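You operate a simulated robot arm through the tools that you are given. There is no shell and no other tool. Be economical: measure what you need, move in short steps, check, and stop when the job is done.

The job below is to be done with a simulated robot arm. You get a single attempt, and the scene is never put back.

JOB
Park the cord block and wind the slack back onto the big red spool.
Fine: the pink clip goes back with the others, the clamp opens, the block goes in its rest and the orange slider back to 10. The brake, the purple slider and the other clips stay.
Where things are to end (x, y in the base frame): clip within 60 mm of [560, 330].

It is judged by the outcome, as a careful person would: the job done as asked, and still so three seconds after it is handed in. It fails if anything else is knocked over, pushed out of place, dropped, spilled or broken.

ROBOT AND FRAMES
A 6-joint arm with a two-finger parallel gripper, fixed in place. Base frame: the origin is at the foot of the arm, x ahead of it, y to its left, z up. Units: mm, degrees, N and s.
With the tool pointing down near the work surface it reaches from about 320 to 700 mm from the base axis. Its first joint turns from -166.0 to 166.0 degrees. Payload 4.1 kg.
The TCP is the grasp point between the finger pads, 23 mm short of the fingertips. In the tool frame z runs along the fingers and y along their closing line. Largest opening 94 mm; finger width 38, thickness 10; the body of the gripper, 54 by 96 mm, starts 39 mm behind the TCP.
Orientation is that of the tool frame in the base frame, as a unit quaternion [w, x, y, z]. With the fingers straight down and closing along the base's y, the tool's x points along the base's -x, its y along +y and its z along -z.

CONTROLS
- The arm moves only by the tool nudge_tool. Its argument "commands" is a list that holds one entry, the list of rows, each a list of 6 numbers: the shift along the base's x, y, z in units of 20 mm (1.0 is 20 mm), then the turn, a rotation vector about the base's x, y, z in units of 4 degrees (1.0 is 4 degrees). In form: [[[x, y, z, wx, wy, wz], ...]]. A call has 1 to 8 rows; each row shifts and turns the commanded pose from where the row before left it. "gripper" is the gripper command, from -1 (shut) to 1 (fully open), values between in proportion, set as the call begins (left out, the last holds). A call with a number of a shift or a turn outside -1 to 1 is refused whole. Each row takes 0.2 s and may step no farther than 50 mm and 8.6 degrees from the row before; otherwise, or with a gripper value out of range, the whole call is refused. Where a pose cannot be reached the arm comes as near as it can. A force on the tool above 40 N (or 10 N above the force at the start of the call, whichever is more), or a blocked arm, ends the call early, and 0.2 s more pass. The fingers move at their own pace (about 45 mm/s each) and stop on an object; they squeeze with about 45 N. The grip force told is the motor's: it shows also when the fingers shut on nothing. Time passes only in rows, and 0.2 s behind the last, so rows that do not move let the fingers close. It gives the time, the measured TCP pose, the force on the tool (base axes), the opening and the grip force at its end, in the units of the frame above (readings bear some noise), with the torque about the TCP (base axes, N m) and any sound that the robot's microphone picked up.
- Cameras (640 x 400 px; columns grow to the right, rows downward): "scene" is fixed at [58.4, 651.8, 1553.5]; the picture's right is [-0.93, -0.37, 0.00], its down [-0.34, 0.85, -0.39] and it looks along [0.14, -0.37, -0.92] (base axes); focal length 308 px, centre (320, 200). "wrist" rides on the gripper at [86, 16, -75] in the tool frame; the picture's right is [-0.18, 0.98, 0.00], its down [-0.58, -0.11, -0.81] and it looks along [-0.79, -0.15, 0.59] (tool axes); focal length 243 px, centre (320, 200). There is no depth. A picture from a camera that has moved, and an enlarged one, comes with that camera's place and axes in the base frame and with its lens. The place of the scene camera against the robot may be out by one fixed shift of up to 12 mm in any direction.
- get_image(camera): a new picture of that camera. No time passes.
- move_column(by): slides the trunk up (or, below 0, down) by that many mm; the arm rides with it, the base frame stays. It gives what a move gives, with no picture.
- enlarge(camera, box): a new picture of the part [left, top, right, bottom] of that camera's present view, enlarged. No time passes.
- close_job(): hands the job in; it is judged then, once.

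Work in short steps. Places have to be worked out from the pictures, the camera data and where the tool is seen: move nearer, look again, correct. Check each grasp and each placing, and mend what went wrong. You have 120 turns and 64 pictures in all, those below and enlarged ones among them. Open the gripper and draw the arm clear of the work before you hand the job in, unless the task says otherwise; then end with one line.

The tools are called by a JSON object that holds its "op" and its "data". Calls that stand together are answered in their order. nudge_tool: Moves the arm, as the interface text tells. Its arguments: {"type":"object","properties":{"commands":{"type":"array","items":{"type":"array","items":{"type":"array","items":{"type":"number"}}}},"gripper":{"type":"number"}},"required":["commands"]} The other tools are called the same way: move_column (by) slides the trunk up or down; get_image (camera) takes a picture; enlarge (camera, box) takes an enlarged picture of a part of a camera's view; close_job () hands the job in.

At the start:

```text
t: 0.0
tcp_pos: [77.0, 345.0, 1128.2]
tcp_rot: [0.0, -0.001, 1.0, 0.0]
ft_force: [-0.3, -0.7, -0.7]
torque: [0.01, -0.04, -0.02]
opening: 94.1
grip_force: 0.0
trunk travel left (down, up): [-525.0, 65.0]
```

scene: 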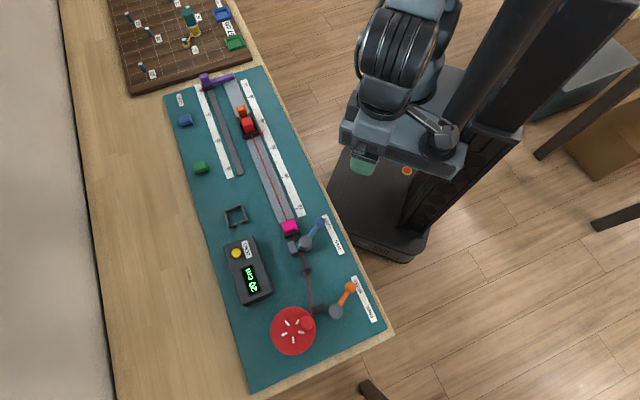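
wrist: 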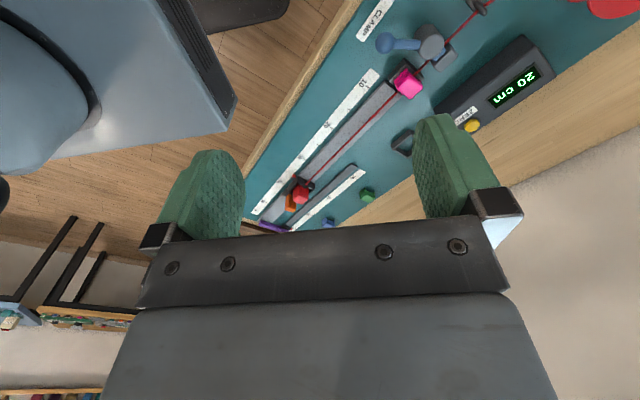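

The scene shows a mat with a spool, clamp, brake, track with block and sliders, clips and a rest. I'll look at enlarged views first.

{"op": "enlarge", "data": {"camera": "scene", "box": [160, 60, 320, 160]}}

{"op": "enlarge", "data": {"camera": "scene", "box": [210, 190, 370, 290]}}

{"op": "enlarge", "data": {"camera": "scene", "box": [230, 260, 400, 370]}}

```text
4.00 times, centred on (240, 110) of scene
camera zoom: at [58.4, 651.8, 1553.5], right [-0.93, -0.37, 0.0], down [-0.34, 0.85, -0.39], along [0.14, -0.37, -0.92], focal length 1231 px, centre (640, 560)
```

zoom: 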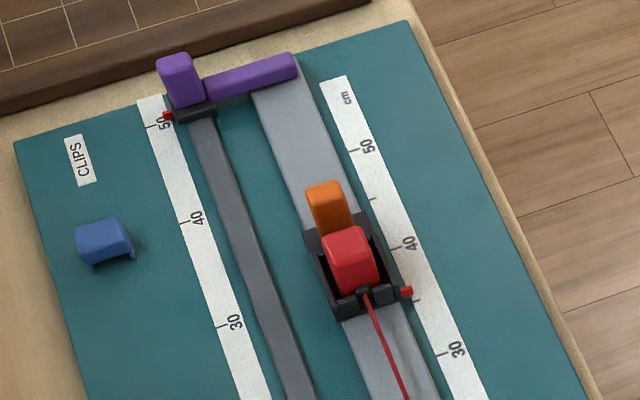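

```text
4.00 times, centred on (290, 240) of scene
camera zoom: at [58.4, 651.8, 1553.5], right [-0.93, -0.37, 0.0], down [-0.34, 0.85, -0.39], along [0.14, -0.37, -0.92], focal length 1231 px, centre (440, 40)
```

zoom: 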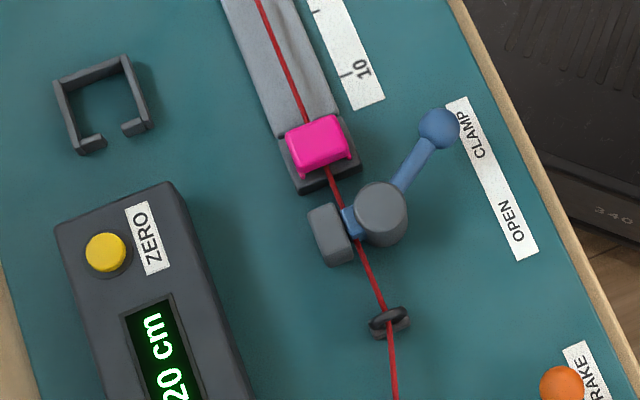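

```text
3.64 times, centred on (315, 315) of scene
camera zoom: at [58.4, 651.8, 1553.5], right [-0.93, -0.37, 0.0], down [-0.34, 0.85, -0.39], along [0.14, -0.37, -0.92], focal length 1119 px, centre (338, -218)
```

zoom: 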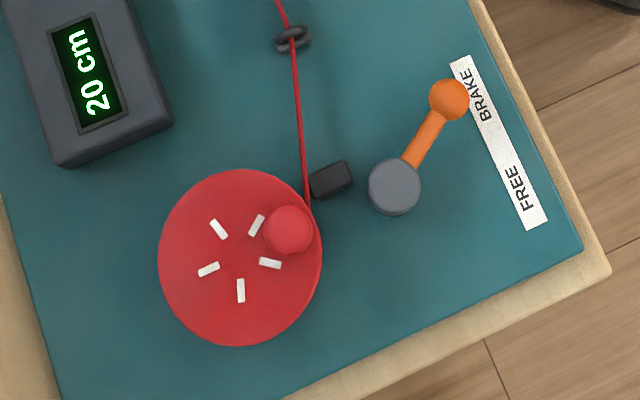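

From both cameras, the pink clip triangulates to about (208, 458, 832). The track runs along (0.71, -0.71). I'll move above the clip and yaw the tool -45° to line up with the track.

{"op": "nudge_tool", "data": {"commands": [[[0.8, 0.7, -1, 0, 0, -1], [0.8, 0.7, -1, 0, 0, -1], [0.8, 0.7, -1, 0, 0, -1], [0.8, 0.7, -1, 0, 0, -1], [0.8, 0.7, -1, 0, 0, -1], [0.8, 0.7, -1, 0, 0, -1], [0.8, 0.7, -1, 0, 0, -1], [0.8, 0.7, -1, 0, 0, -1]]], "gripper": 1}}

{"op": "nudge_tool", "data": {"commands": [[[0, 0, 0, 0, 0, -1], [0, 0, 0, 0, 0, -1], [0, 0, 0, 0, 0, -1], [0, 0, 0, 0, 0, -0.25]]]}}

{"op": "get_image", "data": {"camera": "wrist"}}

{"op": "get_image", "data": {"camera": "scene"}}

```text
t: 1.8
tcp_pos: [205.7, 453.8, 966.7]
tcp_rot: [0.0, 0.277, 0.961, 0.0]
ft_force: [-0.5, 0.1, -0.4]
torque: [0.02, 0.0, 0.0]
opening: 93.8
grip_force: 0.1
trunk travel left (down, up): [-525.0, 65.0]
```

```text
t: 2.8
tcp_pos: [204.4, 455.9, 967.6]
tcp_rot: [-0.001, 0.383, 0.924, -0.001]
ft_force: [-0.1, -0.4, 0.5]
torque: [-0.04, 0.04, -0.02]
opening: 93.9
grip_force: 0.1
trunk travel left (down, up): [-525.0, 65.0]
```

```text
58 pictures are left
camera wrist: at [155.5, 527.6, 1044.1], right [0.83, 0.56, 0.0], down [0.33, -0.49, 0.81], along [0.45, -0.67, -0.59], focal length 243 px, centre (320, 200)
```

wrist: 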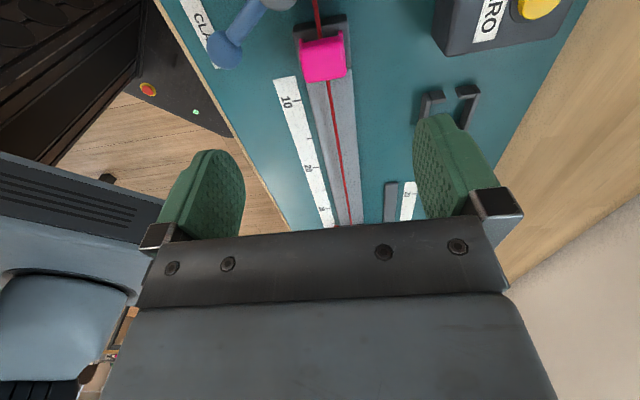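

```text
57 pictures are left
```

scene: 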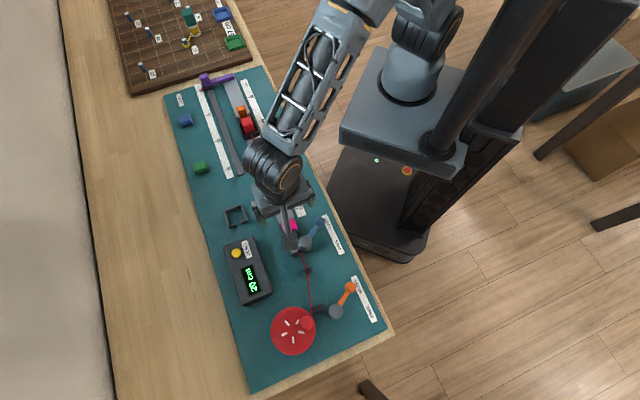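

Enlarging the clip to see its shape and how it sits.

{"op": "enlarge", "data": {"camera": "wrist", "box": [180, 0, 420, 150]}}

```text
2.67 times, centred on (300, 75) of wrist
camera zoom: at [155.5, 527.6, 1044.1], right [0.83, 0.56, 0.0], down [0.33, -0.49, 0.81], along [0.45, -0.67, -0.59], focal length 647 px, centre (373, 533)
```

zoom: 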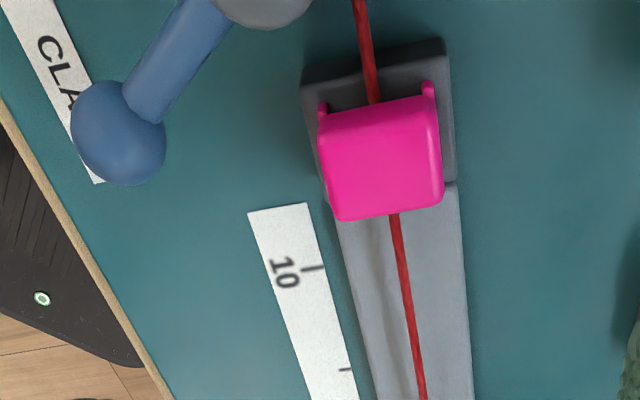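

The clip is about 35 mm wide, aligned with the track and centred near (208.5, 455.5). The clamp ball sits about 70 mm to its side, so I'll narrow the opening to about 62 mm and come down partway.

{"op": "nudge_tool", "data": {"commands": [[[0.2, 0, -1, 0, 0, 0], [0, 0, -1, 0, 0, 0], [0, 0, -1, 0, 0, 0], [0, 0, -1, 0, 0, 0], [0, 0, -1, 0, 0, 0]]], "gripper": 0.32}}

{"op": "get_image", "data": {"camera": "wrist"}}

```text
t: 4.0
tcp_pos: [207.5, 456.1, 867.6]
tcp_rot: [0.0, 0.383, 0.924, 0.001]
ft_force: [0.1, -0.9, -0.1]
torque: [0.0, -0.01, 0.01]
opening: 61.9
grip_force: 0.0
trunk travel left (down, up): [-525.0, 65.0]
```

```text
55 pictures are left
camera wrist: at [157.8, 528.4, 943.5], right [0.82, 0.57, 0.0], down [0.33, -0.49, 0.81], along [0.46, -0.67, -0.59], focal length 243 px, centre (320, 200)
```

wrist: 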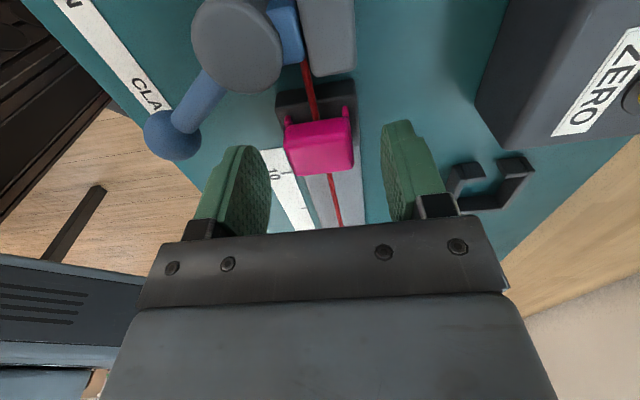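

The two views put the clip top at z ≈ 838, centred near (208, 455). I'll come down about 30 mm so the pads overlap its upper part, then close.

{"op": "nudge_tool", "data": {"commands": [[[0, 0, -0.8, 0, 0, 0], [0, 0, -0.8, 0, 0, 0], [0, 0, 0, 0, 0, 0]]]}}

{"op": "get_image", "data": {"camera": "wrist"}}

```text
t: 4.8
tcp_pos: [207.1, 455.8, 836.3]
tcp_rot: [0.0, 0.383, 0.924, 0.0]
ft_force: [-1.0, 0.9, -0.4]
torque: [-0.03, -0.01, 0.01]
opening: 61.8
grip_force: 0.1
trunk travel left (down, up): [-525.0, 65.0]
```

```text
54 pictures are left
camera wrist: at [157.5, 528.2, 911.6], right [0.82, 0.57, 0.0], down [0.33, -0.49, 0.81], along [0.46, -0.67, -0.59], focal length 243 px, centre (320, 200)
```

wrist: 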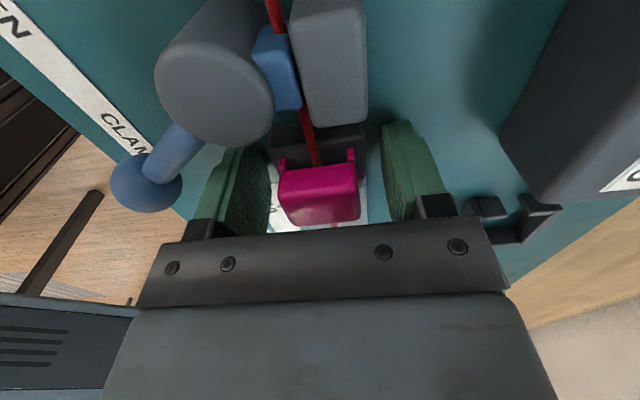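

The clip sits between the pads, with the ball just outside the left finger. Closing now.

{"op": "nudge_tool", "data": {"commands": [[[0, 0, 0, 0, 0, 0], [0, 0, 0, 0, 0, 0], [0, 0, 0, 0, 0, 0], [0, 0, 0, 0, 0, 0]]], "gripper": -1}}

```text
t: 5.8
tcp_pos: [207.6, 457.3, 835.2]
tcp_rot: [0.0, 0.383, 0.924, 0.0]
ft_force: [3.4, 3.0, -1.9]
torque: [0.38, -0.19, -0.04]
opening: 44.0
grip_force: 44.8
trunk travel left (down, up): [-525.0, 65.0]
```

Gripped at 44 mm with full force. Lifting straight up and looking.

{"op": "nudge_tool", "data": {"commands": [[[0, 0, 0.5, 0, 0, 0], [0, 0, 0.5, 0, 0, 0], [0, 0, 1, 0, 0, 0], [0, 0, 1, 0, 0, 0], [0, 0, 1, 0, 0, 0]]]}}

{"op": "get_image", "data": {"camera": "wrist"}}

```text
t: 6.2
tcp_pos: [207.2, 457.3, 835.7]
tcp_rot: [0.0, 0.383, 0.924, -0.002]
ft_force: [5.6, 12.8, -27.7]
torque: [1.58, -0.45, -0.02]
opening: 44.0
grip_force: 44.9
trunk travel left (down, up): [-525.0, 65.0]
stopped in row 1: the force on the tool passed its limit at 52 N (the readings are from after the stop); the commanded pose is now the measured one
```

```text
53 pictures are left
camera wrist: at [158.1, 529.0, 911.8], right [0.83, 0.56, 0.0], down [0.34, -0.49, 0.81], along [0.45, -0.67, -0.59], focal length 243 px, centre (320, 200)
```

wrist: 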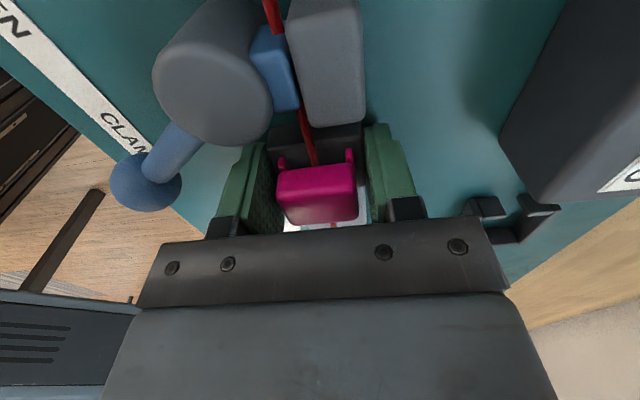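

The 44 mm stop and the refusal to lift suggest the fingertips closed on the wider dark pad under the clip. I'll open, rise about 10 mm and close again.

{"op": "nudge_tool", "data": {"commands": [[[0, 0, 0, 0, 0, 0], [0, 0, 0, 0, 0, 0], [0, 0, 0.5, 0, 0, 0], [0, 0, 0, 0, 0, 0]]], "gripper": 0.3}}

{"op": "nudge_tool", "data": {"commands": [[[0, 0, 0, 0, 0, 0], [0, 0, 0, 0, 0, 0], [0, 0, 0, 0, 0, 0], [0, 0, 0, 0, 0, 0]]], "gripper": -1}}

```text
t: 7.2
tcp_pos: [205.7, 455.5, 848.2]
tcp_rot: [0.0, 0.382, 0.924, -0.003]
ft_force: [0.6, -0.5, -0.5]
torque: [-0.03, -0.02, 0.0]
opening: 61.1
grip_force: 0.0
trunk travel left (down, up): [-525.0, 65.0]
```

```text
t: 8.2
tcp_pos: [207.8, 457.6, 849.0]
tcp_rot: [-0.001, 0.383, 0.924, -0.001]
ft_force: [14.1, 12.6, -0.8]
torque: [1.13, -1.11, 0.22]
opening: 43.8
grip_force: 45.1
trunk travel left (down, up): [-525.0, 65.0]
```

It still closes at 44 mm, so I'll look closely at what the pads touch.

{"op": "enlarge", "data": {"camera": "wrist", "box": [220, 100, 420, 225]}}

```text
3.20 times, centred on (320, 162) of wrist
camera zoom: at [158.4, 528.5, 924.7], right [0.83, 0.56, 0.0], down [0.33, -0.49, 0.81], along [0.45, -0.67, -0.59], focal length 776 px, centre (320, 320)
```

zoom: 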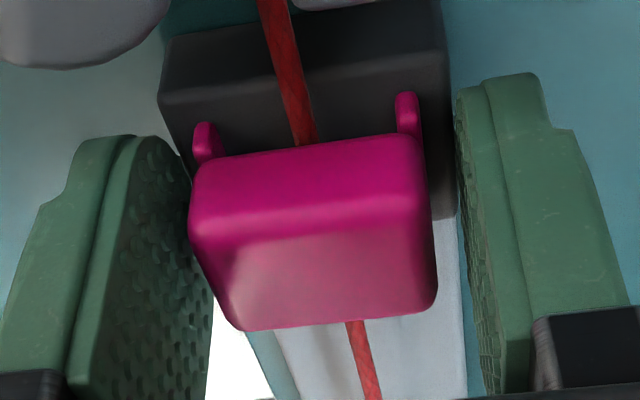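

Recomputing the clip's far top edge from two heights gives a clip top at about 852 and a bottom at about 835. The tips at 826 were on the dark pad, so I'll open, rise 11 mm and close again.

{"op": "nudge_tool", "data": {"commands": [[[0, 0, 0, 0, 0, 0], [0, 0, 0, 0, 0, 0], [0.05, 0, 0.55, 0, 0, 0], [0, 0, 0, 0, 0, 0]]], "gripper": 0.3}}

{"op": "nudge_tool", "data": {"commands": [[[0, 0, 0, 0, 0, 0], [0, 0, 0, 0, 0, 0], [0, 0, 0, 0, 0, 0], [0, 0, 0, 0, 0, 0]]], "gripper": -1}}

```text
t: 9.2
tcp_pos: [205.1, 453.9, 860.7]
tcp_rot: [0.0, 0.382, 0.924, -0.003]
ft_force: [-0.5, 0.0, 0.8]
torque: [-0.01, 0.02, -0.01]
opening: 61.2
grip_force: 0.0
trunk travel left (down, up): [-525.0, 65.0]
```

```text
t: 10.2
tcp_pos: [206.9, 454.4, 860.8]
tcp_rot: [0.0, 0.382, 0.924, -0.003]
ft_force: [0.0, -0.4, 2.2]
torque: [0.01, 0.0, 0.02]
opening: 31.9
grip_force: 45.0
trunk travel left (down, up): [-525.0, 65.0]
```

Now it has closed to 32 mm on the clip itself. Lifting.

{"op": "nudge_tool", "data": {"commands": [[[0, 0, 0.3, 0, 0, 0], [0, 0, 0.5, 0, 0, 0], [0, 0, 1, 0, 0, 0], [0, 0, 1, 0, 0, 0], [0, 0, 1, 0, 0, 0]]]}}

{"op": "get_image", "data": {"camera": "wrist"}}

```text
t: 11.4
tcp_pos: [207.9, 453.8, 933.5]
tcp_rot: [-0.001, 0.384, 0.924, -0.003]
ft_force: [-0.2, 0.5, 0.1]
torque: [0.03, 0.04, 0.0]
opening: 31.7
grip_force: 45.3
trunk travel left (down, up): [-525.0, 65.0]
```

```text
51 pictures are left
camera wrist: at [158.0, 526.4, 1009.5], right [0.83, 0.56, 0.0], down [0.34, -0.48, 0.81], along [0.45, -0.67, -0.59], focal length 243 px, centre (320, 200)
```

wrist: 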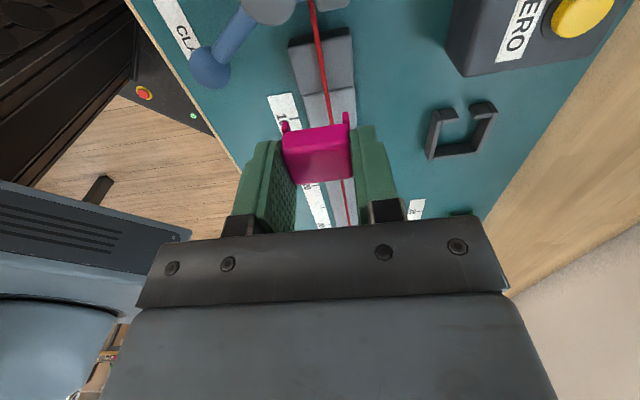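

The clip is in hand. Carrying it at this height towards (560, 330).

{"op": "nudge_tool", "data": {"commands": [[[0.98, -0.34, 0, 0, 0, 0], [0.98, -0.34, 0, 0, 0, 0], [0.98, -0.34, 0, 0, 0, 0], [0.98, -0.34, 0, 0, 0, 0], [0.98, -0.34, 0, 0, 0, 0], [0.98, -0.34, 0, 0, 0, 0], [0.98, -0.34, 0, 0, 0, 0], [0.98, -0.34, 0, 0, 0, 0]]]}}

{"op": "nudge_tool", "data": {"commands": [[[0.98, -0.34, 0, 0, 0, 0], [0.98, -0.34, 0, 0, 0, 0], [0.98, -0.34, 0, 0, 0, 0], [0.98, -0.34, 0, 0, 0, 0], [0.98, -0.34, 0, 0, 0, 0], [0.98, -0.34, 0, 0, 0, 0], [0.98, -0.34, 0, 0, 0, 0], [0.98, -0.34, 0, 0, 0, 0]]]}}

{"op": "nudge_tool", "data": {"commands": [[[0.95, -0.34, 0, 0, 0, 0], [0.95, -0.34, 0, 0, 0, 0], [0, 0, 0, 0, 0, 0]]]}}

{"op": "get_image", "data": {"camera": "wrist"}}

{"op": "get_image", "data": {"camera": "scene"}}

```text
t: 13.2
tcp_pos: [364.4, 399.6, 933.7]
tcp_rot: [0.0, 0.383, 0.924, -0.002]
ft_force: [1.0, -0.3, -0.1]
torque: [0.02, 0.01, -0.03]
opening: 31.8
grip_force: 45.0
trunk travel left (down, up): [-525.0, 65.0]
```

```text
t: 15.0
tcp_pos: [520.3, 344.7, 935.5]
tcp_rot: [-0.001, 0.383, 0.924, -0.003]
ft_force: [0.0, -0.3, 0.5]
torque: [0.02, 0.03, -0.01]
opening: 31.4
grip_force: 45.3
trunk travel left (down, up): [-525.0, 65.0]
```

```text
t: 15.8
tcp_pos: [560.0, 333.5, 934.4]
tcp_rot: [0.0, 0.383, 0.924, -0.003]
ft_force: [-0.2, -0.5, -0.1]
torque: [-0.03, -0.01, -0.01]
opening: 31.6
grip_force: 45.0
trunk travel left (down, up): [-525.0, 65.0]
```

```text
50 pictures are left
camera wrist: at [510.2, 404.9, 1009.5], right [0.82, 0.57, -0.01], down [0.34, -0.48, 0.81], along [0.45, -0.67, -0.59], focal length 243 px, centre (320, 200)
```

wrist: 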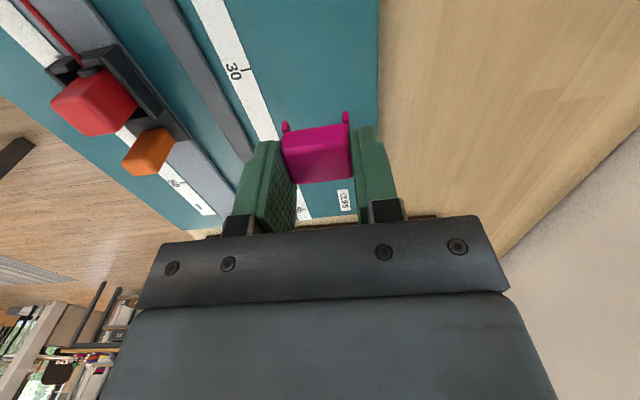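

```text
49 pictures are left
```

scene: 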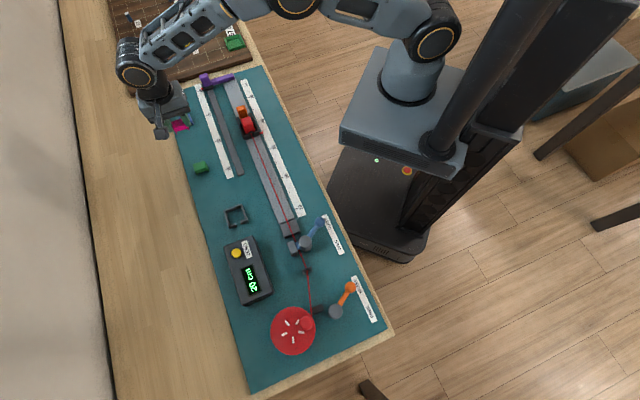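

The pink clip hangs between the blue and green clips. Shifting about 7 mm to line up with the row, I'll lower most of the way.

{"op": "nudge_tool", "data": {"commands": [[[0.3, 0.25, -0.8, 0, 0, 0], [0, 0, -0.8, 0, 0, 0], [0, 0, -0.8, 0, 0, 0], [0, 0, -0.6, 0, 0, 0], [0, 0, -0.6, 0, 0, 0], [0, 0, 0, 0, 0, 0]]]}}

{"op": "get_image", "data": {"camera": "wrist"}}

```text
t: 17.2
tcp_pos: [564.1, 338.0, 862.9]
tcp_rot: [0.0, 0.382, 0.924, -0.003]
ft_force: [0.2, -1.4, -0.6]
torque: [-0.01, 0.0, 0.01]
opening: 31.6
grip_force: 45.3
trunk travel left (down, up): [-525.0, 65.0]
```

```text
48 pictures are left
camera wrist: at [514.6, 409.5, 939.1], right [0.83, 0.56, 0.0], down [0.34, -0.48, 0.81], along [0.45, -0.67, -0.59], focal length 243 px, centre (320, 200)
```

wrist: 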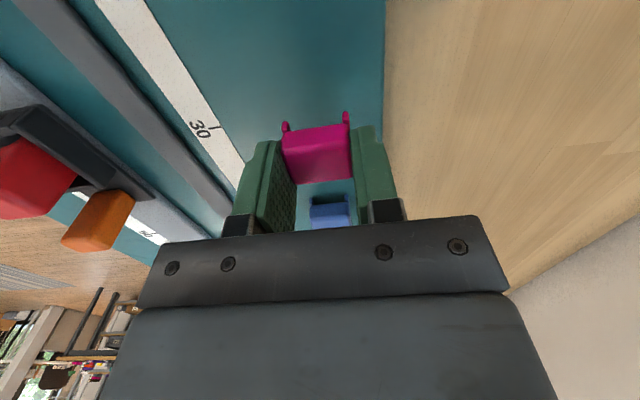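

The blue clip is well clear ahead and faces the same way. I'll lower in small steps, watching the force.

{"op": "nudge_tool", "data": {"commands": [[[0, 0, -0.3, 0, 0, 0], [0, 0, -0.3, 0, 0, 0], [0, 0, -0.3, 0, 0, 0]]]}}

{"op": "nudge_tool", "data": {"commands": [[[0, 0, -0.25, 0, 0, 0], [0, 0, -0.25, 0, 0, 0]]]}}

```text
t: 18.0
tcp_pos: [564.9, 336.3, 845.6]
tcp_rot: [0.0, 0.382, 0.924, -0.003]
ft_force: [-0.5, 0.6, 0.7]
torque: [-0.01, -0.01, 0.02]
opening: 31.6
grip_force: 45.0
trunk travel left (down, up): [-525.0, 65.0]
```

```text
t: 18.6
tcp_pos: [565.4, 337.1, 843.6]
tcp_rot: [0.002, 0.383, 0.924, 0.001]
ft_force: [-3.6, -4.3, 33.5]
torque: [-0.02, 0.21, 0.02]
opening: 31.8
grip_force: 45.4
trunk travel left (down, up): [-525.0, 65.0]
```

It has made contact: 33 N at TCP z ≈ 844. I'll ease the pressure off, then open.

{"op": "nudge_tool", "data": {"commands": [[[0, 0, 0.35, 0, 0, 0], [0, 0, 0, 0, 0, 0]]]}}

{"op": "nudge_tool", "data": {"commands": [[[0, 0, 0, 0, 0, 0], [0, 0, 0, 0, 0, 0], [0, 0, 0, 0, 0, 0]]], "gripper": 0.1}}

{"op": "nudge_tool", "data": {"commands": [[[0, 0, 1, 0, 0, 0], [0, 0, 1, 0, 0, 0], [0, 0, 1, 0, 0, 0], [0, 0, 1, 0, 0, 0], [0, 0, 1, 0, 0, 0], [0, 0, 1, 0, 0, 0]]]}}

{"op": "get_image", "data": {"camera": "wrist"}}

```text
t: 19.2
tcp_pos: [563.3, 336.8, 842.3]
tcp_rot: [0.0, 0.383, 0.924, -0.002]
ft_force: [3.9, 4.5, 11.4]
torque: [0.21, -0.17, 0.0]
opening: 31.5
grip_force: 44.7
trunk travel left (down, up): [-525.0, 65.0]
```

```text
t: 20.0
tcp_pos: [566.0, 336.5, 842.7]
tcp_rot: [-0.001, 0.383, 0.924, -0.003]
ft_force: [-0.5, -0.6, 0.7]
torque: [-0.03, 0.0, 0.0]
opening: 51.8
grip_force: 0.1
trunk travel left (down, up): [-525.0, 65.0]
```

```text
t: 21.4
tcp_pos: [564.5, 339.0, 964.0]
tcp_rot: [0.0, 0.382, 0.924, -0.003]
ft_force: [-0.3, -0.1, 0.0]
torque: [-0.02, 0.03, -0.02]
opening: 51.7
grip_force: 0.1
trunk travel left (down, up): [-525.0, 65.0]
```

```text
47 pictures are left
camera wrist: at [514.5, 409.9, 1039.2], right [0.83, 0.56, 0.0], down [0.34, -0.48, 0.81], along [0.45, -0.67, -0.59], focal length 243 px, centre (320, 200)
```

wrist: 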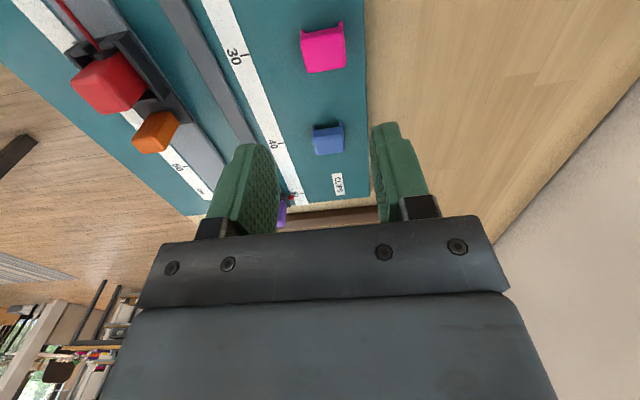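

The clip stands in line with the others. Next is the clamp lever: pivot about (158, 484), ball about (141, 424), so opening is a clockwise swing of about 50° towards (102, 457). I'll travel there, turning the tool so the fingers straddle the ball along its path.

{"op": "nudge_tool", "data": {"commands": [[[-0.88, 0.18, 0, 0, 0, 1], [-0.88, 0.18, 0, 0, 0, 1], [-0.88, 0.18, 0, 0, 0, 1], [-0.88, 0.18, 0, 0, 0, 1], [-0.88, 0.18, 0, 0, 0, 1], [-0.88, 0.18, 0, 0, 0, 1], [-0.88, 0.18, 0, 0, 0, 1], [-0.88, 0.18, 0, 0, 0, 1]]]}}

{"op": "nudge_tool", "data": {"commands": [[[-0.88, 0.18, 0, 0, 0, 1], [-0.88, 0.18, 0, 0, 0, 1], [-0.88, 0.18, 0, 0, 0, 1], [-0.88, 0.18, 0, 0, 0, 1], [-0.88, 0.18, 0, 0, 0, 1], [-0.88, 0.18, 0, 0, 0, 1], [-0.88, 0.18, 0, 0, 0, 1], [-0.88, 0.18, 0, 0, 0, 1]]]}}

{"op": "nudge_tool", "data": {"commands": [[[-0.88, 0.17, 0, 0, 0, 1], [-0.88, 0.17, 0, 0, 0, 1], [-0.88, 0.17, 0, 0, 0, 1], [-0.88, 0.17, 0, 0, 0, 1], [-0.88, 0.17, 0, 0, 0, 1], [-0.88, 0.17, 0, 0, 0, 1], [-0.88, 0.17, 0, 0, 0, 1], [-0.88, 0.17, 0, 0, 0, 0.75]]]}}

{"op": "get_image", "data": {"camera": "wrist"}}

```text
t: 23.2
tcp_pos: [425.6, 366.5, 962.1]
tcp_rot: [0.001, 0.113, 0.994, -0.002]
ft_force: [0.4, -0.6, 0.1]
torque: [-0.03, 0.01, -0.02]
opening: 51.9
grip_force: 0.0
trunk travel left (down, up): [-525.0, 65.0]
```

```text
t: 25.0
tcp_pos: [282.4, 394.0, 964.6]
tcp_rot: [0.001, -0.165, 0.986, -0.003]
ft_force: [0.3, -0.5, 0.6]
torque: [0.0, 0.01, 0.0]
opening: 51.8
grip_force: 0.1
trunk travel left (down, up): [-525.0, 65.0]
```

```text
t: 26.8
tcp_pos: [141.0, 423.5, 962.4]
tcp_rot: [0.002, -0.423, 0.906, -0.002]
ft_force: [-1.2, 0.2, 0.1]
torque: [0.0, -0.01, 0.01]
opening: 51.6
grip_force: 0.1
trunk travel left (down, up): [-525.0, 65.0]
```

```text
46 pictures are left
camera wrist: at [73.9, 366.5, 1038.3], right [-0.64, 0.77, 0.0], down [0.45, 0.38, 0.81], along [0.63, 0.51, -0.59], focal length 243 px, centre (320, 200)
```

wrist: 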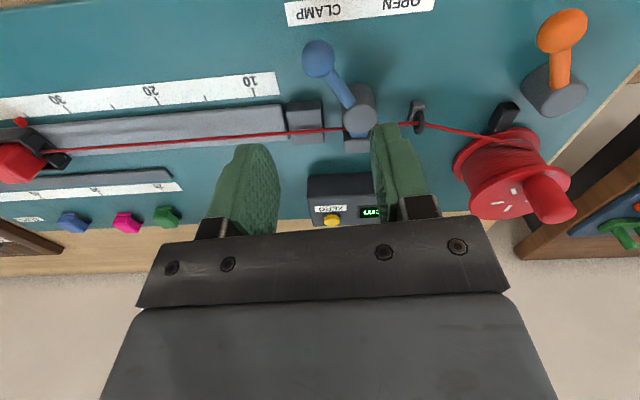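

The ball triangulates to (141, 420, 846). Lowering the open fingers around it.

{"op": "nudge_tool", "data": {"commands": [[[0, -0.15, -1, 0, 0, 0], [0, 0, -1, 0, 0, 0], [0, 0, -1, 0, 0, 0], [0, 0, -0.8, 0, 0, 0], [0, 0, -0.8, 0, 0, 0], [0, 0, 0, 0, 0, 0]]]}}

{"op": "get_image", "data": {"camera": "wrist"}}

```text
t: 28.2
tcp_pos: [144.1, 420.2, 868.6]
tcp_rot: [0.002, -0.423, 0.906, -0.001]
ft_force: [0.2, -0.2, 0.4]
torque: [0.02, 0.02, -0.03]
opening: 51.8
grip_force: 0.0
trunk travel left (down, up): [-525.0, 65.0]
```

```text
45 pictures are left
camera wrist: at [75.4, 363.0, 944.7], right [-0.63, 0.77, 0.0], down [0.45, 0.38, 0.81], along [0.63, 0.51, -0.59], focal length 243 px, centre (320, 200)
```

wrist: 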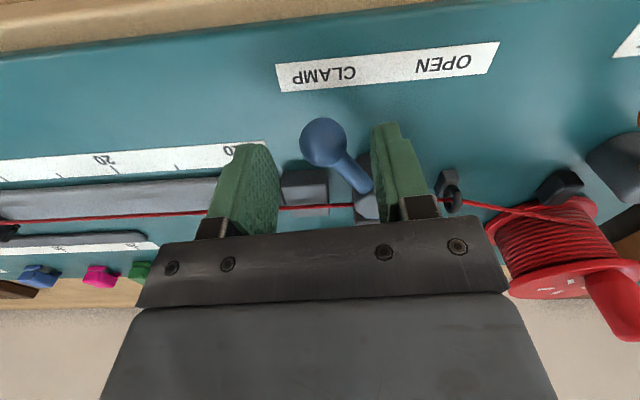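

The ball is centred between the fingers and the lever passes clear. I'll lower 18 mm, then push it along the arc towards OPEN with the left finger.

{"op": "nudge_tool", "data": {"commands": [[[-0.1, 0, -0.6, 0, 0, 0], [0, 0, -0.3, 0, 0, 0], [-0.5, 0.5, 0, 0, 0, 0], [-0.6, 0.3, 0, 0, 0, 0], [-0.65, 0.4, 0, 0, 0, 0], [0, 0, 0, 0, 0, 0]]]}}

{"op": "get_image", "data": {"camera": "wrist"}}

```text
t: 29.6
tcp_pos: [106.8, 442.5, 852.6]
tcp_rot: [0.002, -0.422, 0.907, -0.002]
ft_force: [0.1, -1.5, -0.8]
torque: [0.02, -0.01, -0.01]
opening: 51.9
grip_force: 0.2
trunk travel left (down, up): [-525.0, 65.0]
```

```text
44 pictures are left
camera wrist: at [37.8, 385.4, 927.7], right [-0.63, 0.77, 0.0], down [0.45, 0.38, 0.81], along [0.63, 0.51, -0.59], focal length 243 px, centre (320, 200)
```

wrist: 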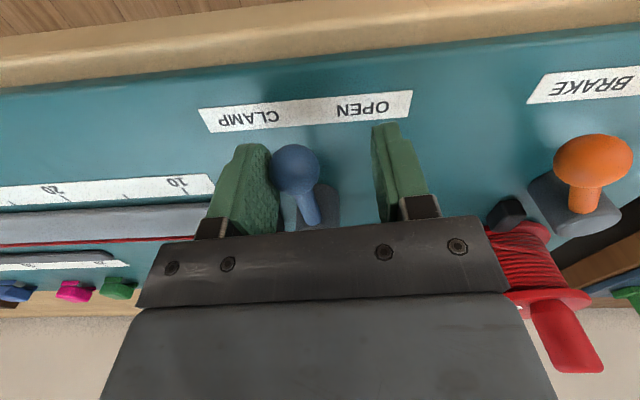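

The ball is moving easily and is about halfway. I'll continue along the arc.

{"op": "nudge_tool", "data": {"commands": [[[-0.45, 0.5, 0, 0, 0, 0], [-0.35, 0.6, 0, 0, 0, 0], [-0.15, 0.3, 0, 0, 0, 0], [0, 0, 0, 0, 0, 0]]]}}

{"op": "get_image", "data": {"camera": "wrist"}}

```text
t: 30.6
tcp_pos: [86.5, 469.0, 852.5]
tcp_rot: [0.002, -0.422, 0.906, -0.003]
ft_force: [1.3, -8.3, 2.4]
torque: [-0.08, 0.02, -0.28]
opening: 54.7
grip_force: 3.1
trunk travel left (down, up): [-525.0, 65.0]
```

```text
43 pictures are left
camera wrist: at [18.7, 413.1, 928.2], right [-0.63, 0.77, -0.01], down [0.45, 0.38, 0.81], along [0.63, 0.51, -0.59], focal length 243 px, centre (320, 200)
```

wrist: 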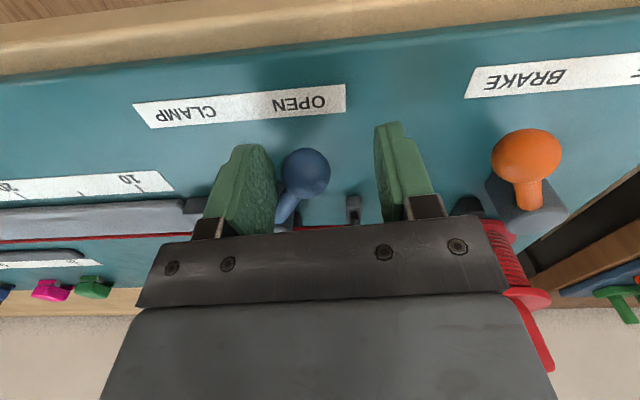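

A force of about 8 N and a finger pushed outward suggest the lever is at its stop by OPEN. I'll back off, rise and check.

{"op": "nudge_tool", "data": {"commands": [[[-0.15, 0.2, 0, 0, 0, 0], [0.45, -0.6, 0, 0, 0, 0], [0, 0, 0.6, 0, 0, 0], [0, 0, 1, 0, 0, 0], [0, 0, 1, 0, 0, 0], [0, 0, 1, 0, 0, 0], [0, 0, 1, 0, 0, 0]]]}}

{"op": "get_image", "data": {"camera": "wrist"}}

{"op": "enlarge", "data": {"camera": "scene", "box": [210, 190, 370, 290]}}

```text
t: 32.2
tcp_pos: [92.1, 465.2, 946.5]
tcp_rot: [0.002, -0.423, 0.906, -0.002]
ft_force: [0.0, -0.3, 0.3]
torque: [0.01, 0.02, 0.03]
opening: 51.5
grip_force: 0.0
trunk travel left (down, up): [-525.0, 65.0]
```

```text
42 pictures are left
camera wrist: at [24.8, 407.5, 1021.0], right [-0.63, 0.77, 0.0], down [0.45, 0.38, 0.81], along [0.63, 0.51, -0.59], focal length 243 px, centre (320, 200)
```

wrist: 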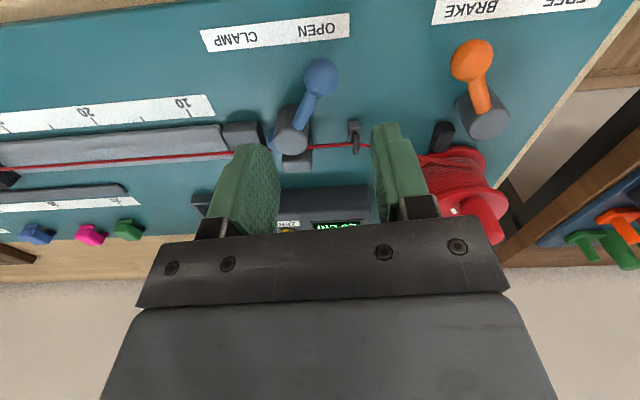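

```text
4.00 times, centred on (290, 240) of scene
camera zoom: at [58.4, 651.8, 1553.5], right [-0.93, -0.37, 0.0], down [-0.34, 0.85, -0.39], along [0.14, -0.37, -0.92], focal length 1231 px, centre (440, 40)
```

zoom: 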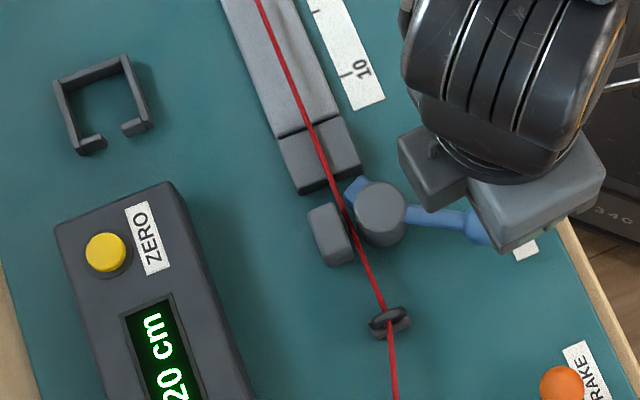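

The clamp is open. I'll travel to the red block near (435, 232), turning back so the fingers close across the track.

{"op": "nudge_tool", "data": {"commands": [[[0.7, -0.48, 0.1, 0, 0, -1], [0.7, -0.48, 0.1, 0, 0, -1], [0.7, -0.48, 0.1, 0, 0, -1], [0.7, -0.48, 0.1, 0, 0, -1], [0.7, -0.48, 0.1, 0, 0, -1], [0.7, -0.48, 0.1, 0, 0, -1], [0.7, -0.48, 0.1, 0, 0, -1], [0.7, -0.48, 0.1, 0, 0, -1]]], "gripper": 0.5}}

{"op": "nudge_tool", "data": {"commands": [[[0.7, -0.48, 0.1, 0, 0, -1], [0.7, -0.48, 0.1, 0, 0, -1], [0.7, -0.48, 0.1, 0, 0, -1], [0.7, -0.48, 0.1, 0, 0, -1], [0.7, -0.48, 0.1, 0, 0, -1], [0.7, -0.48, 0.1, 0, 0, -1], [0.7, -0.48, 0.1, 0, 0, -1], [0.7, -0.48, 0.1, 0, 0, -1]]]}}

{"op": "nudge_tool", "data": {"commands": [[[0.7, -0.48, 0, 0, 0, -1], [0.7, -0.48, 0, 0, 0, -1], [0.7, -0.48, 0, 0, 0, -1], [0.7, -0.48, 0, 0, 0, -1], [0.7, -0.48, 0, 0, 0, -1], [0.7, -0.48, 0, 0, 0, -1], [0.7, -0.48, 0, 0, 0, -1], [0.7, -0.48, 0, 0, 0, -0.75]]]}}

{"op": "get_image", "data": {"camera": "wrist"}}

```text
t: 34.0
tcp_pos: [206.0, 385.9, 961.6]
tcp_rot: [0.001, -0.156, 0.988, -0.003]
ft_force: [0.1, 1.3, -0.5]
torque: [-0.04, -0.01, -0.03]
opening: 70.2
grip_force: 0.0
trunk travel left (down, up): [-525.0, 65.0]
```

```text
t: 35.8
tcp_pos: [316.7, 308.9, 976.9]
tcp_rot: [0.001, 0.123, 0.992, -0.003]
ft_force: [0.5, 0.1, 0.1]
torque: [-0.01, 0.0, -0.04]
opening: 70.6
grip_force: 0.0
trunk travel left (down, up): [-525.0, 65.0]
```

```text
t: 37.6
tcp_pos: [429.8, 229.9, 976.6]
tcp_rot: [0.001, 0.384, 0.923, -0.003]
ft_force: [0.7, -0.4, 0.1]
torque: [0.0, -0.02, -0.05]
opening: 70.6
grip_force: 0.0
trunk travel left (down, up): [-525.0, 65.0]
```

```text
40 pictures are left
camera wrist: at [381.1, 302.4, 1052.1], right [0.83, 0.56, 0.0], down [0.33, -0.48, 0.81], along [0.45, -0.67, -0.59], focal length 243 px, centre (320, 200)
```

wrist: 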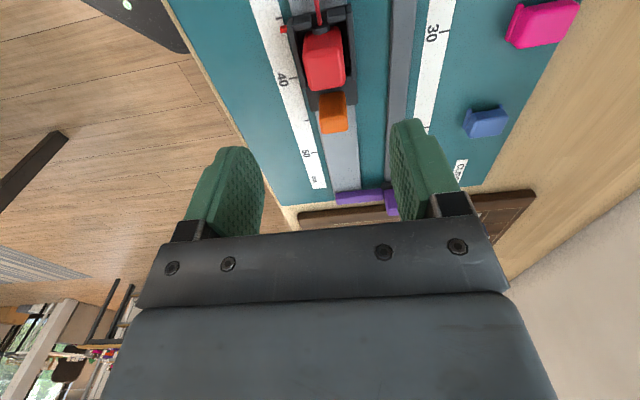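

Enlarging to see how the block sits in the tray.

{"op": "enlarge", "data": {"camera": "wrist", "box": [240, 0, 420, 112]}}

```text
3.56 times, centred on (330, 56) of wrist
camera zoom: at [381.1, 302.4, 1052.1], right [0.83, 0.56, 0.0], down [0.33, -0.48, 0.81], along [0.45, -0.67, -0.59], focal length 863 px, centre (284, 712)
```

zoom: 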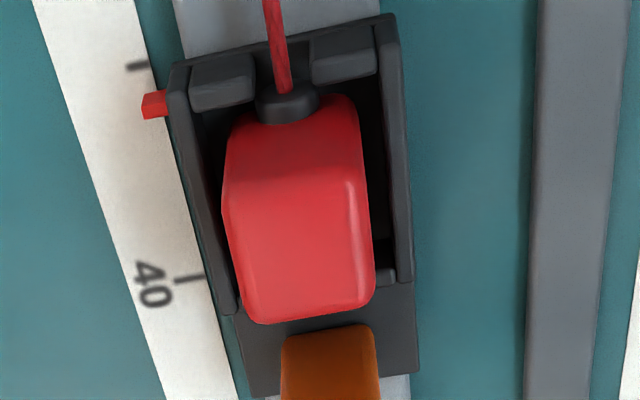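

The block stands between the tray walls, about 28 mm wide. I'll descend to triangulate its top.

{"op": "nudge_tool", "data": {"commands": [[[0, 0.2, -0.8, 0, 0, 0], [0, 0, -0.8, 0, 0, 0], [0, 0, -0.8, 0, 0, 0], [0, 0, -0.6, 0, 0, 0], [0, 0, 0, 0, 0, 0]]]}}

{"op": "enlarge", "data": {"camera": "wrist", "box": [200, 40, 440, 190]}}

```text
t: 38.8
tcp_pos: [427.8, 236.2, 917.1]
tcp_rot: [0.001, 0.383, 0.924, -0.002]
ft_force: [0.4, 0.6, -1.2]
torque: [-0.01, 0.0, -0.03]
opening: 70.7
grip_force: 0.0
trunk travel left (down, up): [-525.0, 65.0]
```

```text
2.67 times, centred on (320, 115) of wrist
camera zoom: at [378.9, 307.9, 992.6], right [0.83, 0.56, 0.0], down [0.34, -0.48, 0.81], along [0.45, -0.67, -0.59], focal length 647 px, centre (320, 427)
```

zoom: 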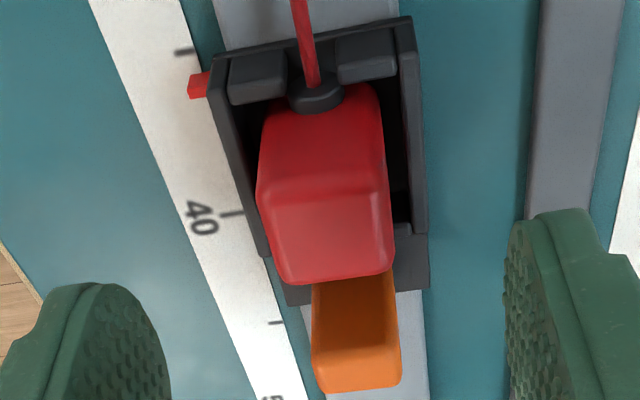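

The block top triangulates to z ≈ 863, centred near (436, 227), with the tray walls around 820. I'll lower to TCP 855 so the tips stay above the walls, then close.

{"op": "nudge_tool", "data": {"commands": [[[0.25, -0.35, -0.7, 0, 0, 0], [0, 0, -0.8, 0, 0, 0], [0, 0, -0.8, 0, 0, 0], [0, 0, -0.8, 0, 0, 0], [0, 0, 0, 0, 0, 0]]], "gripper": 0.2}}

{"op": "get_image", "data": {"camera": "wrist"}}

```text
t: 40.0
tcp_pos: [434.5, 230.8, 851.9]
tcp_rot: [-0.001, 0.383, 0.924, -0.002]
ft_force: [-0.5, 0.4, 0.3]
torque: [0.04, 0.01, 0.0]
opening: 56.4
grip_force: 0.1
trunk travel left (down, up): [-525.0, 65.0]
```

```text
37 pictures are left
camera wrist: at [385.0, 302.3, 928.6], right [0.83, 0.56, 0.0], down [0.34, -0.48, 0.81], along [0.45, -0.67, -0.59], focal length 243 px, centre (320, 200)
```

wrist: 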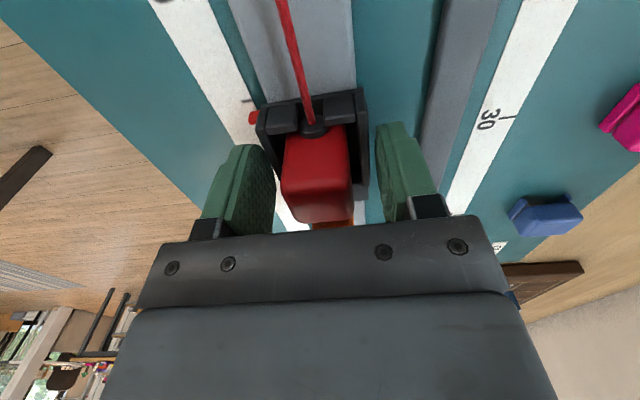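

The pads straddle the block with no contact. Closing.

{"op": "nudge_tool", "data": {"commands": [[[0, 0, 0, 0, 0, 0], [0, 0, 0, 0, 0, 0], [0, 0, 0, 0, 0, 0], [0, 0, 0, 0, 0, 0]]], "gripper": -1}}

```text
t: 41.0
tcp_pos: [433.2, 230.1, 852.2]
tcp_rot: [-0.001, 0.383, 0.924, -0.002]
ft_force: [1.0, 0.7, -2.2]
torque: [0.08, -0.24, 0.0]
opening: 49.3
grip_force: 44.9
trunk travel left (down, up): [-525.0, 65.0]
```

It stopped at 49 mm, which is the tray walls rather than the block. I'll open, rise 12 mm and retry.

{"op": "nudge_tool", "data": {"commands": [[[0, 0, 0, 0, 0, 0], [0, 0, 0, 0, 0, 0], [0, 0, 0.6, 0, 0, 0], [0, 0, 0, 0, 0, 0]]], "gripper": 0.2}}

{"op": "nudge_tool", "data": {"commands": [[[0, 0, 0, 0, 0, 0], [0, 0, 0, 0, 0, 0], [0, 0, 0, 0, 0, 0], [0, 0, 0, 0, 0, 0]]], "gripper": -1}}

```text
t: 42.0
tcp_pos: [434.6, 230.3, 865.3]
tcp_rot: [0.0, 0.382, 0.924, -0.003]
ft_force: [0.6, 0.9, 0.7]
torque: [-0.02, 0.0, 0.01]
opening: 56.3
grip_force: 0.0
trunk travel left (down, up): [-525.0, 65.0]
```

```text
t: 43.0
tcp_pos: [434.3, 231.2, 865.3]
tcp_rot: [0.0, 0.383, 0.924, -0.002]
ft_force: [-0.2, -0.5, 0.7]
torque: [0.02, 0.0, -0.02]
opening: 29.3
grip_force: 44.8
trunk travel left (down, up): [-525.0, 65.0]
```

It now grips 29 mm, which is the block. Lifting straight up gently.

{"op": "nudge_tool", "data": {"commands": [[[0, 0, 0.3, 0, 0, 0], [0, 0, 0.4, 0, 0, 0], [0, 0, 0.6, 0, 0, 0], [0, 0, 0.8, 0, 0, 0], [0, 0, 0.8, 0, 0, 0]]]}}

{"op": "get_image", "data": {"camera": "wrist"}}

{"op": "get_image", "data": {"camera": "scene"}}

```text
t: 44.2
tcp_pos: [432.1, 229.1, 923.1]
tcp_rot: [0.0, 0.383, 0.924, -0.002]
ft_force: [0.7, 0.5, -0.9]
torque: [0.01, 0.0, 0.01]
opening: 29.0
grip_force: 45.2
trunk travel left (down, up): [-525.0, 65.0]
```

```text
36 pictures are left
camera wrist: at [382.5, 301.1, 999.7], right [0.83, 0.56, 0.0], down [0.34, -0.48, 0.81], along [0.45, -0.67, -0.59], focal length 243 px, centre (320, 200)
```

wrist: 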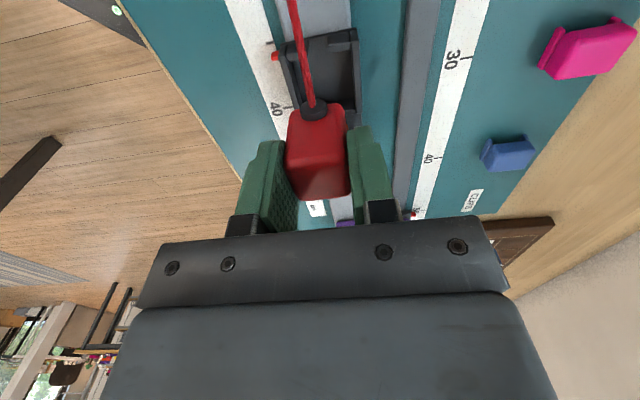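

```text
35 pictures are left
```

scene: 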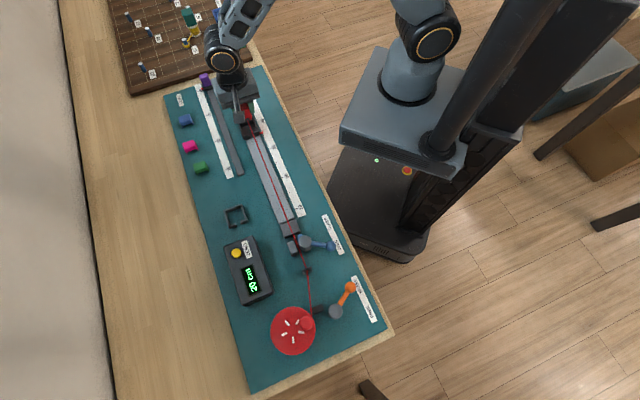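

The block is free, with its cord attached. I'll carry it above the rest frame at about (351, 477).

{"op": "nudge_tool", "data": {"commands": [[[-0.3, 0.96, 0.3, 0, 0, 0], [-0.3, 0.96, 0.3, 0, 0, 0], [-0.3, 0.96, 0.3, 0, 0, 0], [-0.3, 0.96, 0.3, 0, 0, 0], [-0.3, 0.96, 0.3, 0, 0, 0], [-0.3, 0.96, 0.3, 0, 0, 0], [-0.3, 0.96, 0, 0, 0, 0]]]}}

{"op": "nudge_tool", "data": {"commands": [[[-0.33, 0.97, 0, 0, 0, 0], [-0.33, 0.97, 0, 0, 0, 0], [-0.33, 0.97, 0, 0, 0, 0], [-0.33, 0.97, 0, 0, 0, 0], [-0.33, 0.97, 0, 0, 0, 0], [-0.33, 0.97, 0, 0, 0, 0], [0, 0, 0, 0, 0, 0]]]}}

{"op": "get_image", "data": {"camera": "wrist"}}

```text
t: 45.8
tcp_pos: [390.8, 365.8, 960.7]
tcp_rot: [0.0, 0.383, 0.924, -0.003]
ft_force: [0.7, -0.9, 0.1]
torque: [-0.02, 0.0, -0.03]
opening: 29.0
grip_force: 45.5
trunk travel left (down, up): [-525.0, 65.0]
```

```text
t: 47.4
tcp_pos: [350.1, 478.6, 961.9]
tcp_rot: [0.0, 0.382, 0.924, -0.002]
ft_force: [0.7, 0.0, -0.5]
torque: [-0.02, -0.02, 0.01]
opening: 29.2
grip_force: 44.5
trunk travel left (down, up): [-525.0, 65.0]
```

```text
34 pictures are left
camera wrist: at [301.7, 550.8, 1036.9], right [0.83, 0.56, 0.0], down [0.34, -0.48, 0.81], along [0.45, -0.67, -0.59], focal length 243 px, centre (320, 200)
```

wrist: 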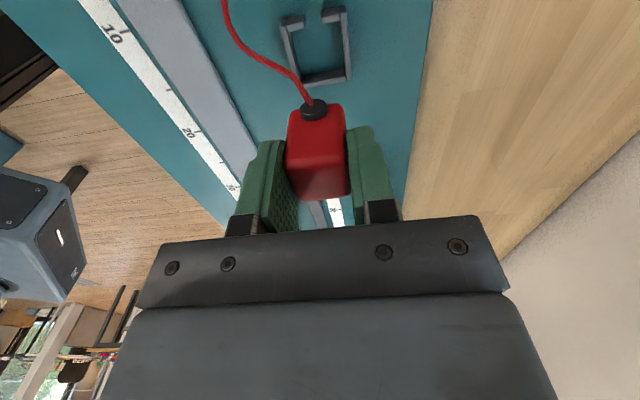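

Enlarging the rest for its precise position and orientation.

{"op": "enlarge", "data": {"camera": "wrist", "box": [230, 0, 390, 100]}}

```text
4.00 times, centred on (310, 50) of wrist
camera zoom: at [301.7, 550.8, 1036.9], right [0.83, 0.56, 0.0], down [0.34, -0.48, 0.81], along [0.45, -0.67, -0.59], focal length 970 px, centre (360, 800)
```

zoom: 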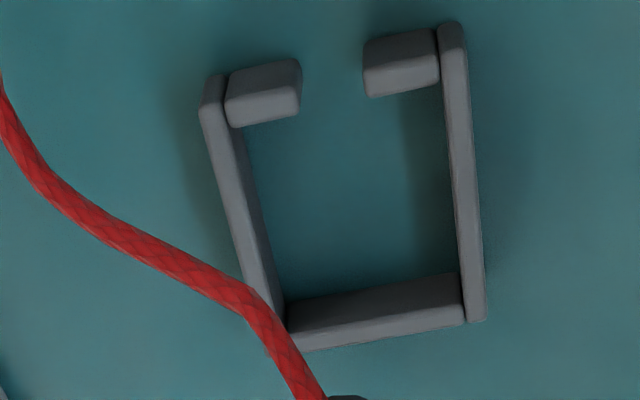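

The rest is aligned at 45°, centred near (348.5, 476), with its gap facing the cord side. I'll correct slightly, come down partway and triangulate again.

{"op": "nudge_tool", "data": {"commands": [[[-0.2, 0, -0.8, 0, 0, 0], [0, 0, -0.8, 0, 0, 0], [0, 0, -0.8, 0, 0, 0], [0, 0, 0, 0, 0, 0]]]}}

{"op": "enlarge", "data": {"camera": "wrist", "box": [220, 20, 412, 140]}}

```text
t: 48.4
tcp_pos: [347.9, 480.0, 911.4]
tcp_rot: [-0.001, 0.383, 0.924, -0.002]
ft_force: [-0.2, -0.5, -0.1]
torque: [0.01, 0.0, 0.02]
opening: 29.2
grip_force: 45.4
trunk travel left (down, up): [-525.0, 65.0]
```

```text
3.33 times, centred on (316, 80) of wrist
camera zoom: at [298.8, 551.8, 987.2], right [0.83, 0.56, 0.0], down [0.34, -0.48, 0.81], along [0.45, -0.67, -0.59], focal length 809 px, centre (333, 600)
```

zoom: 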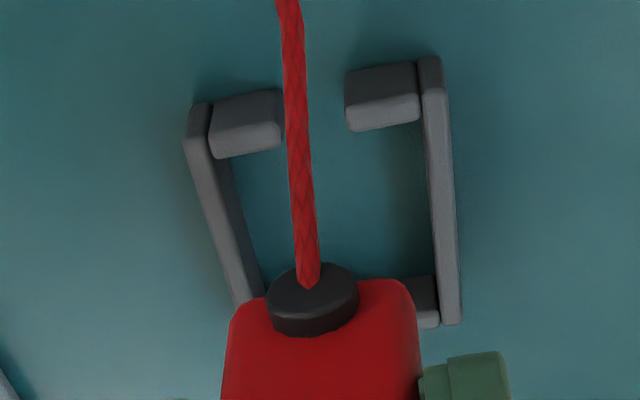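

The rest centre comes out at about (350, 474.4), so the TCP target is about (348, 476). Adjusting and lowering to just above the walls.

{"op": "nudge_tool", "data": {"commands": [[[0, -0.19, -0.6, 0, 0, 0], [0, 0, -0.6, 0, 0, 0], [0, 0, -0.3, 0, 0, 0], [0, 0, 0, 0, 0, 0]]]}}

{"op": "enlarge", "data": {"camera": "wrist", "box": [220, 50, 412, 170]}}

```text
t: 49.4
tcp_pos: [348.4, 476.2, 880.4]
tcp_rot: [0.0, 0.383, 0.924, -0.003]
ft_force: [-0.4, -0.2, -0.8]
torque: [-0.02, 0.03, -0.01]
opening: 28.9
grip_force: 45.1
trunk travel left (down, up): [-525.0, 65.0]
```

```text
3.33 times, centred on (316, 110) of wrist
camera zoom: at [299.3, 548.5, 956.9], right [0.83, 0.56, 0.0], down [0.34, -0.48, 0.81], along [0.45, -0.67, -0.59], focal length 809 px, centre (333, 500)
```

zoom: 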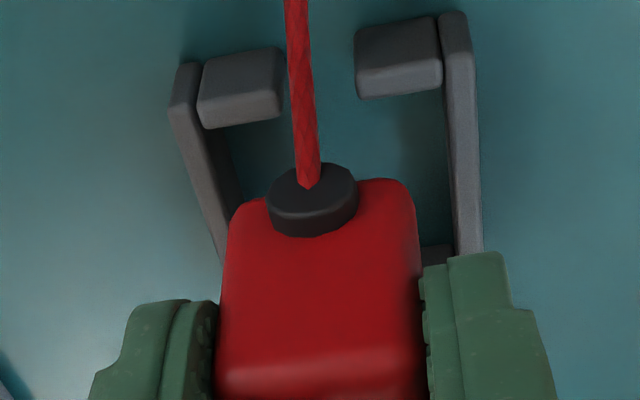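

The block lines up with the slot within about 1 mm and the cord boss faces the gap. Lowering slowly.

{"op": "nudge_tool", "data": {"commands": [[[-0.05, 0.05, -0.2, 0, 0, 0], [0, 0, -0.2, 0, 0, 0], [0, 0, -0.2, 0, 0, 0], [0, 0, 0, 0, 0, 0]]]}}

{"op": "enlarge", "data": {"camera": "wrist", "box": [220, 50, 412, 170]}}

```text
t: 50.4
tcp_pos: [348.4, 477.2, 870.2]
tcp_rot: [0.0, 0.383, 0.924, -0.003]
ft_force: [0.6, 0.6, -0.6]
torque: [0.01, 0.0, 0.0]
opening: 29.1
grip_force: 45.0
trunk travel left (down, up): [-525.0, 65.0]
```

```text
3.33 times, centred on (316, 110) of wrist
camera zoom: at [298.8, 548.8, 945.8], right [0.83, 0.56, 0.0], down [0.34, -0.48, 0.81], along [0.45, -0.67, -0.59], focal length 809 px, centre (333, 500)
```

zoom: 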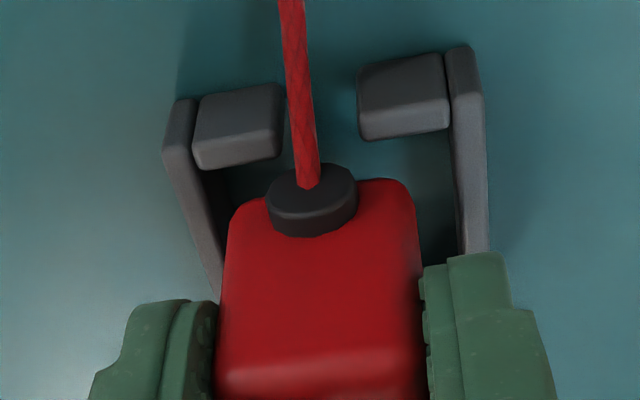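

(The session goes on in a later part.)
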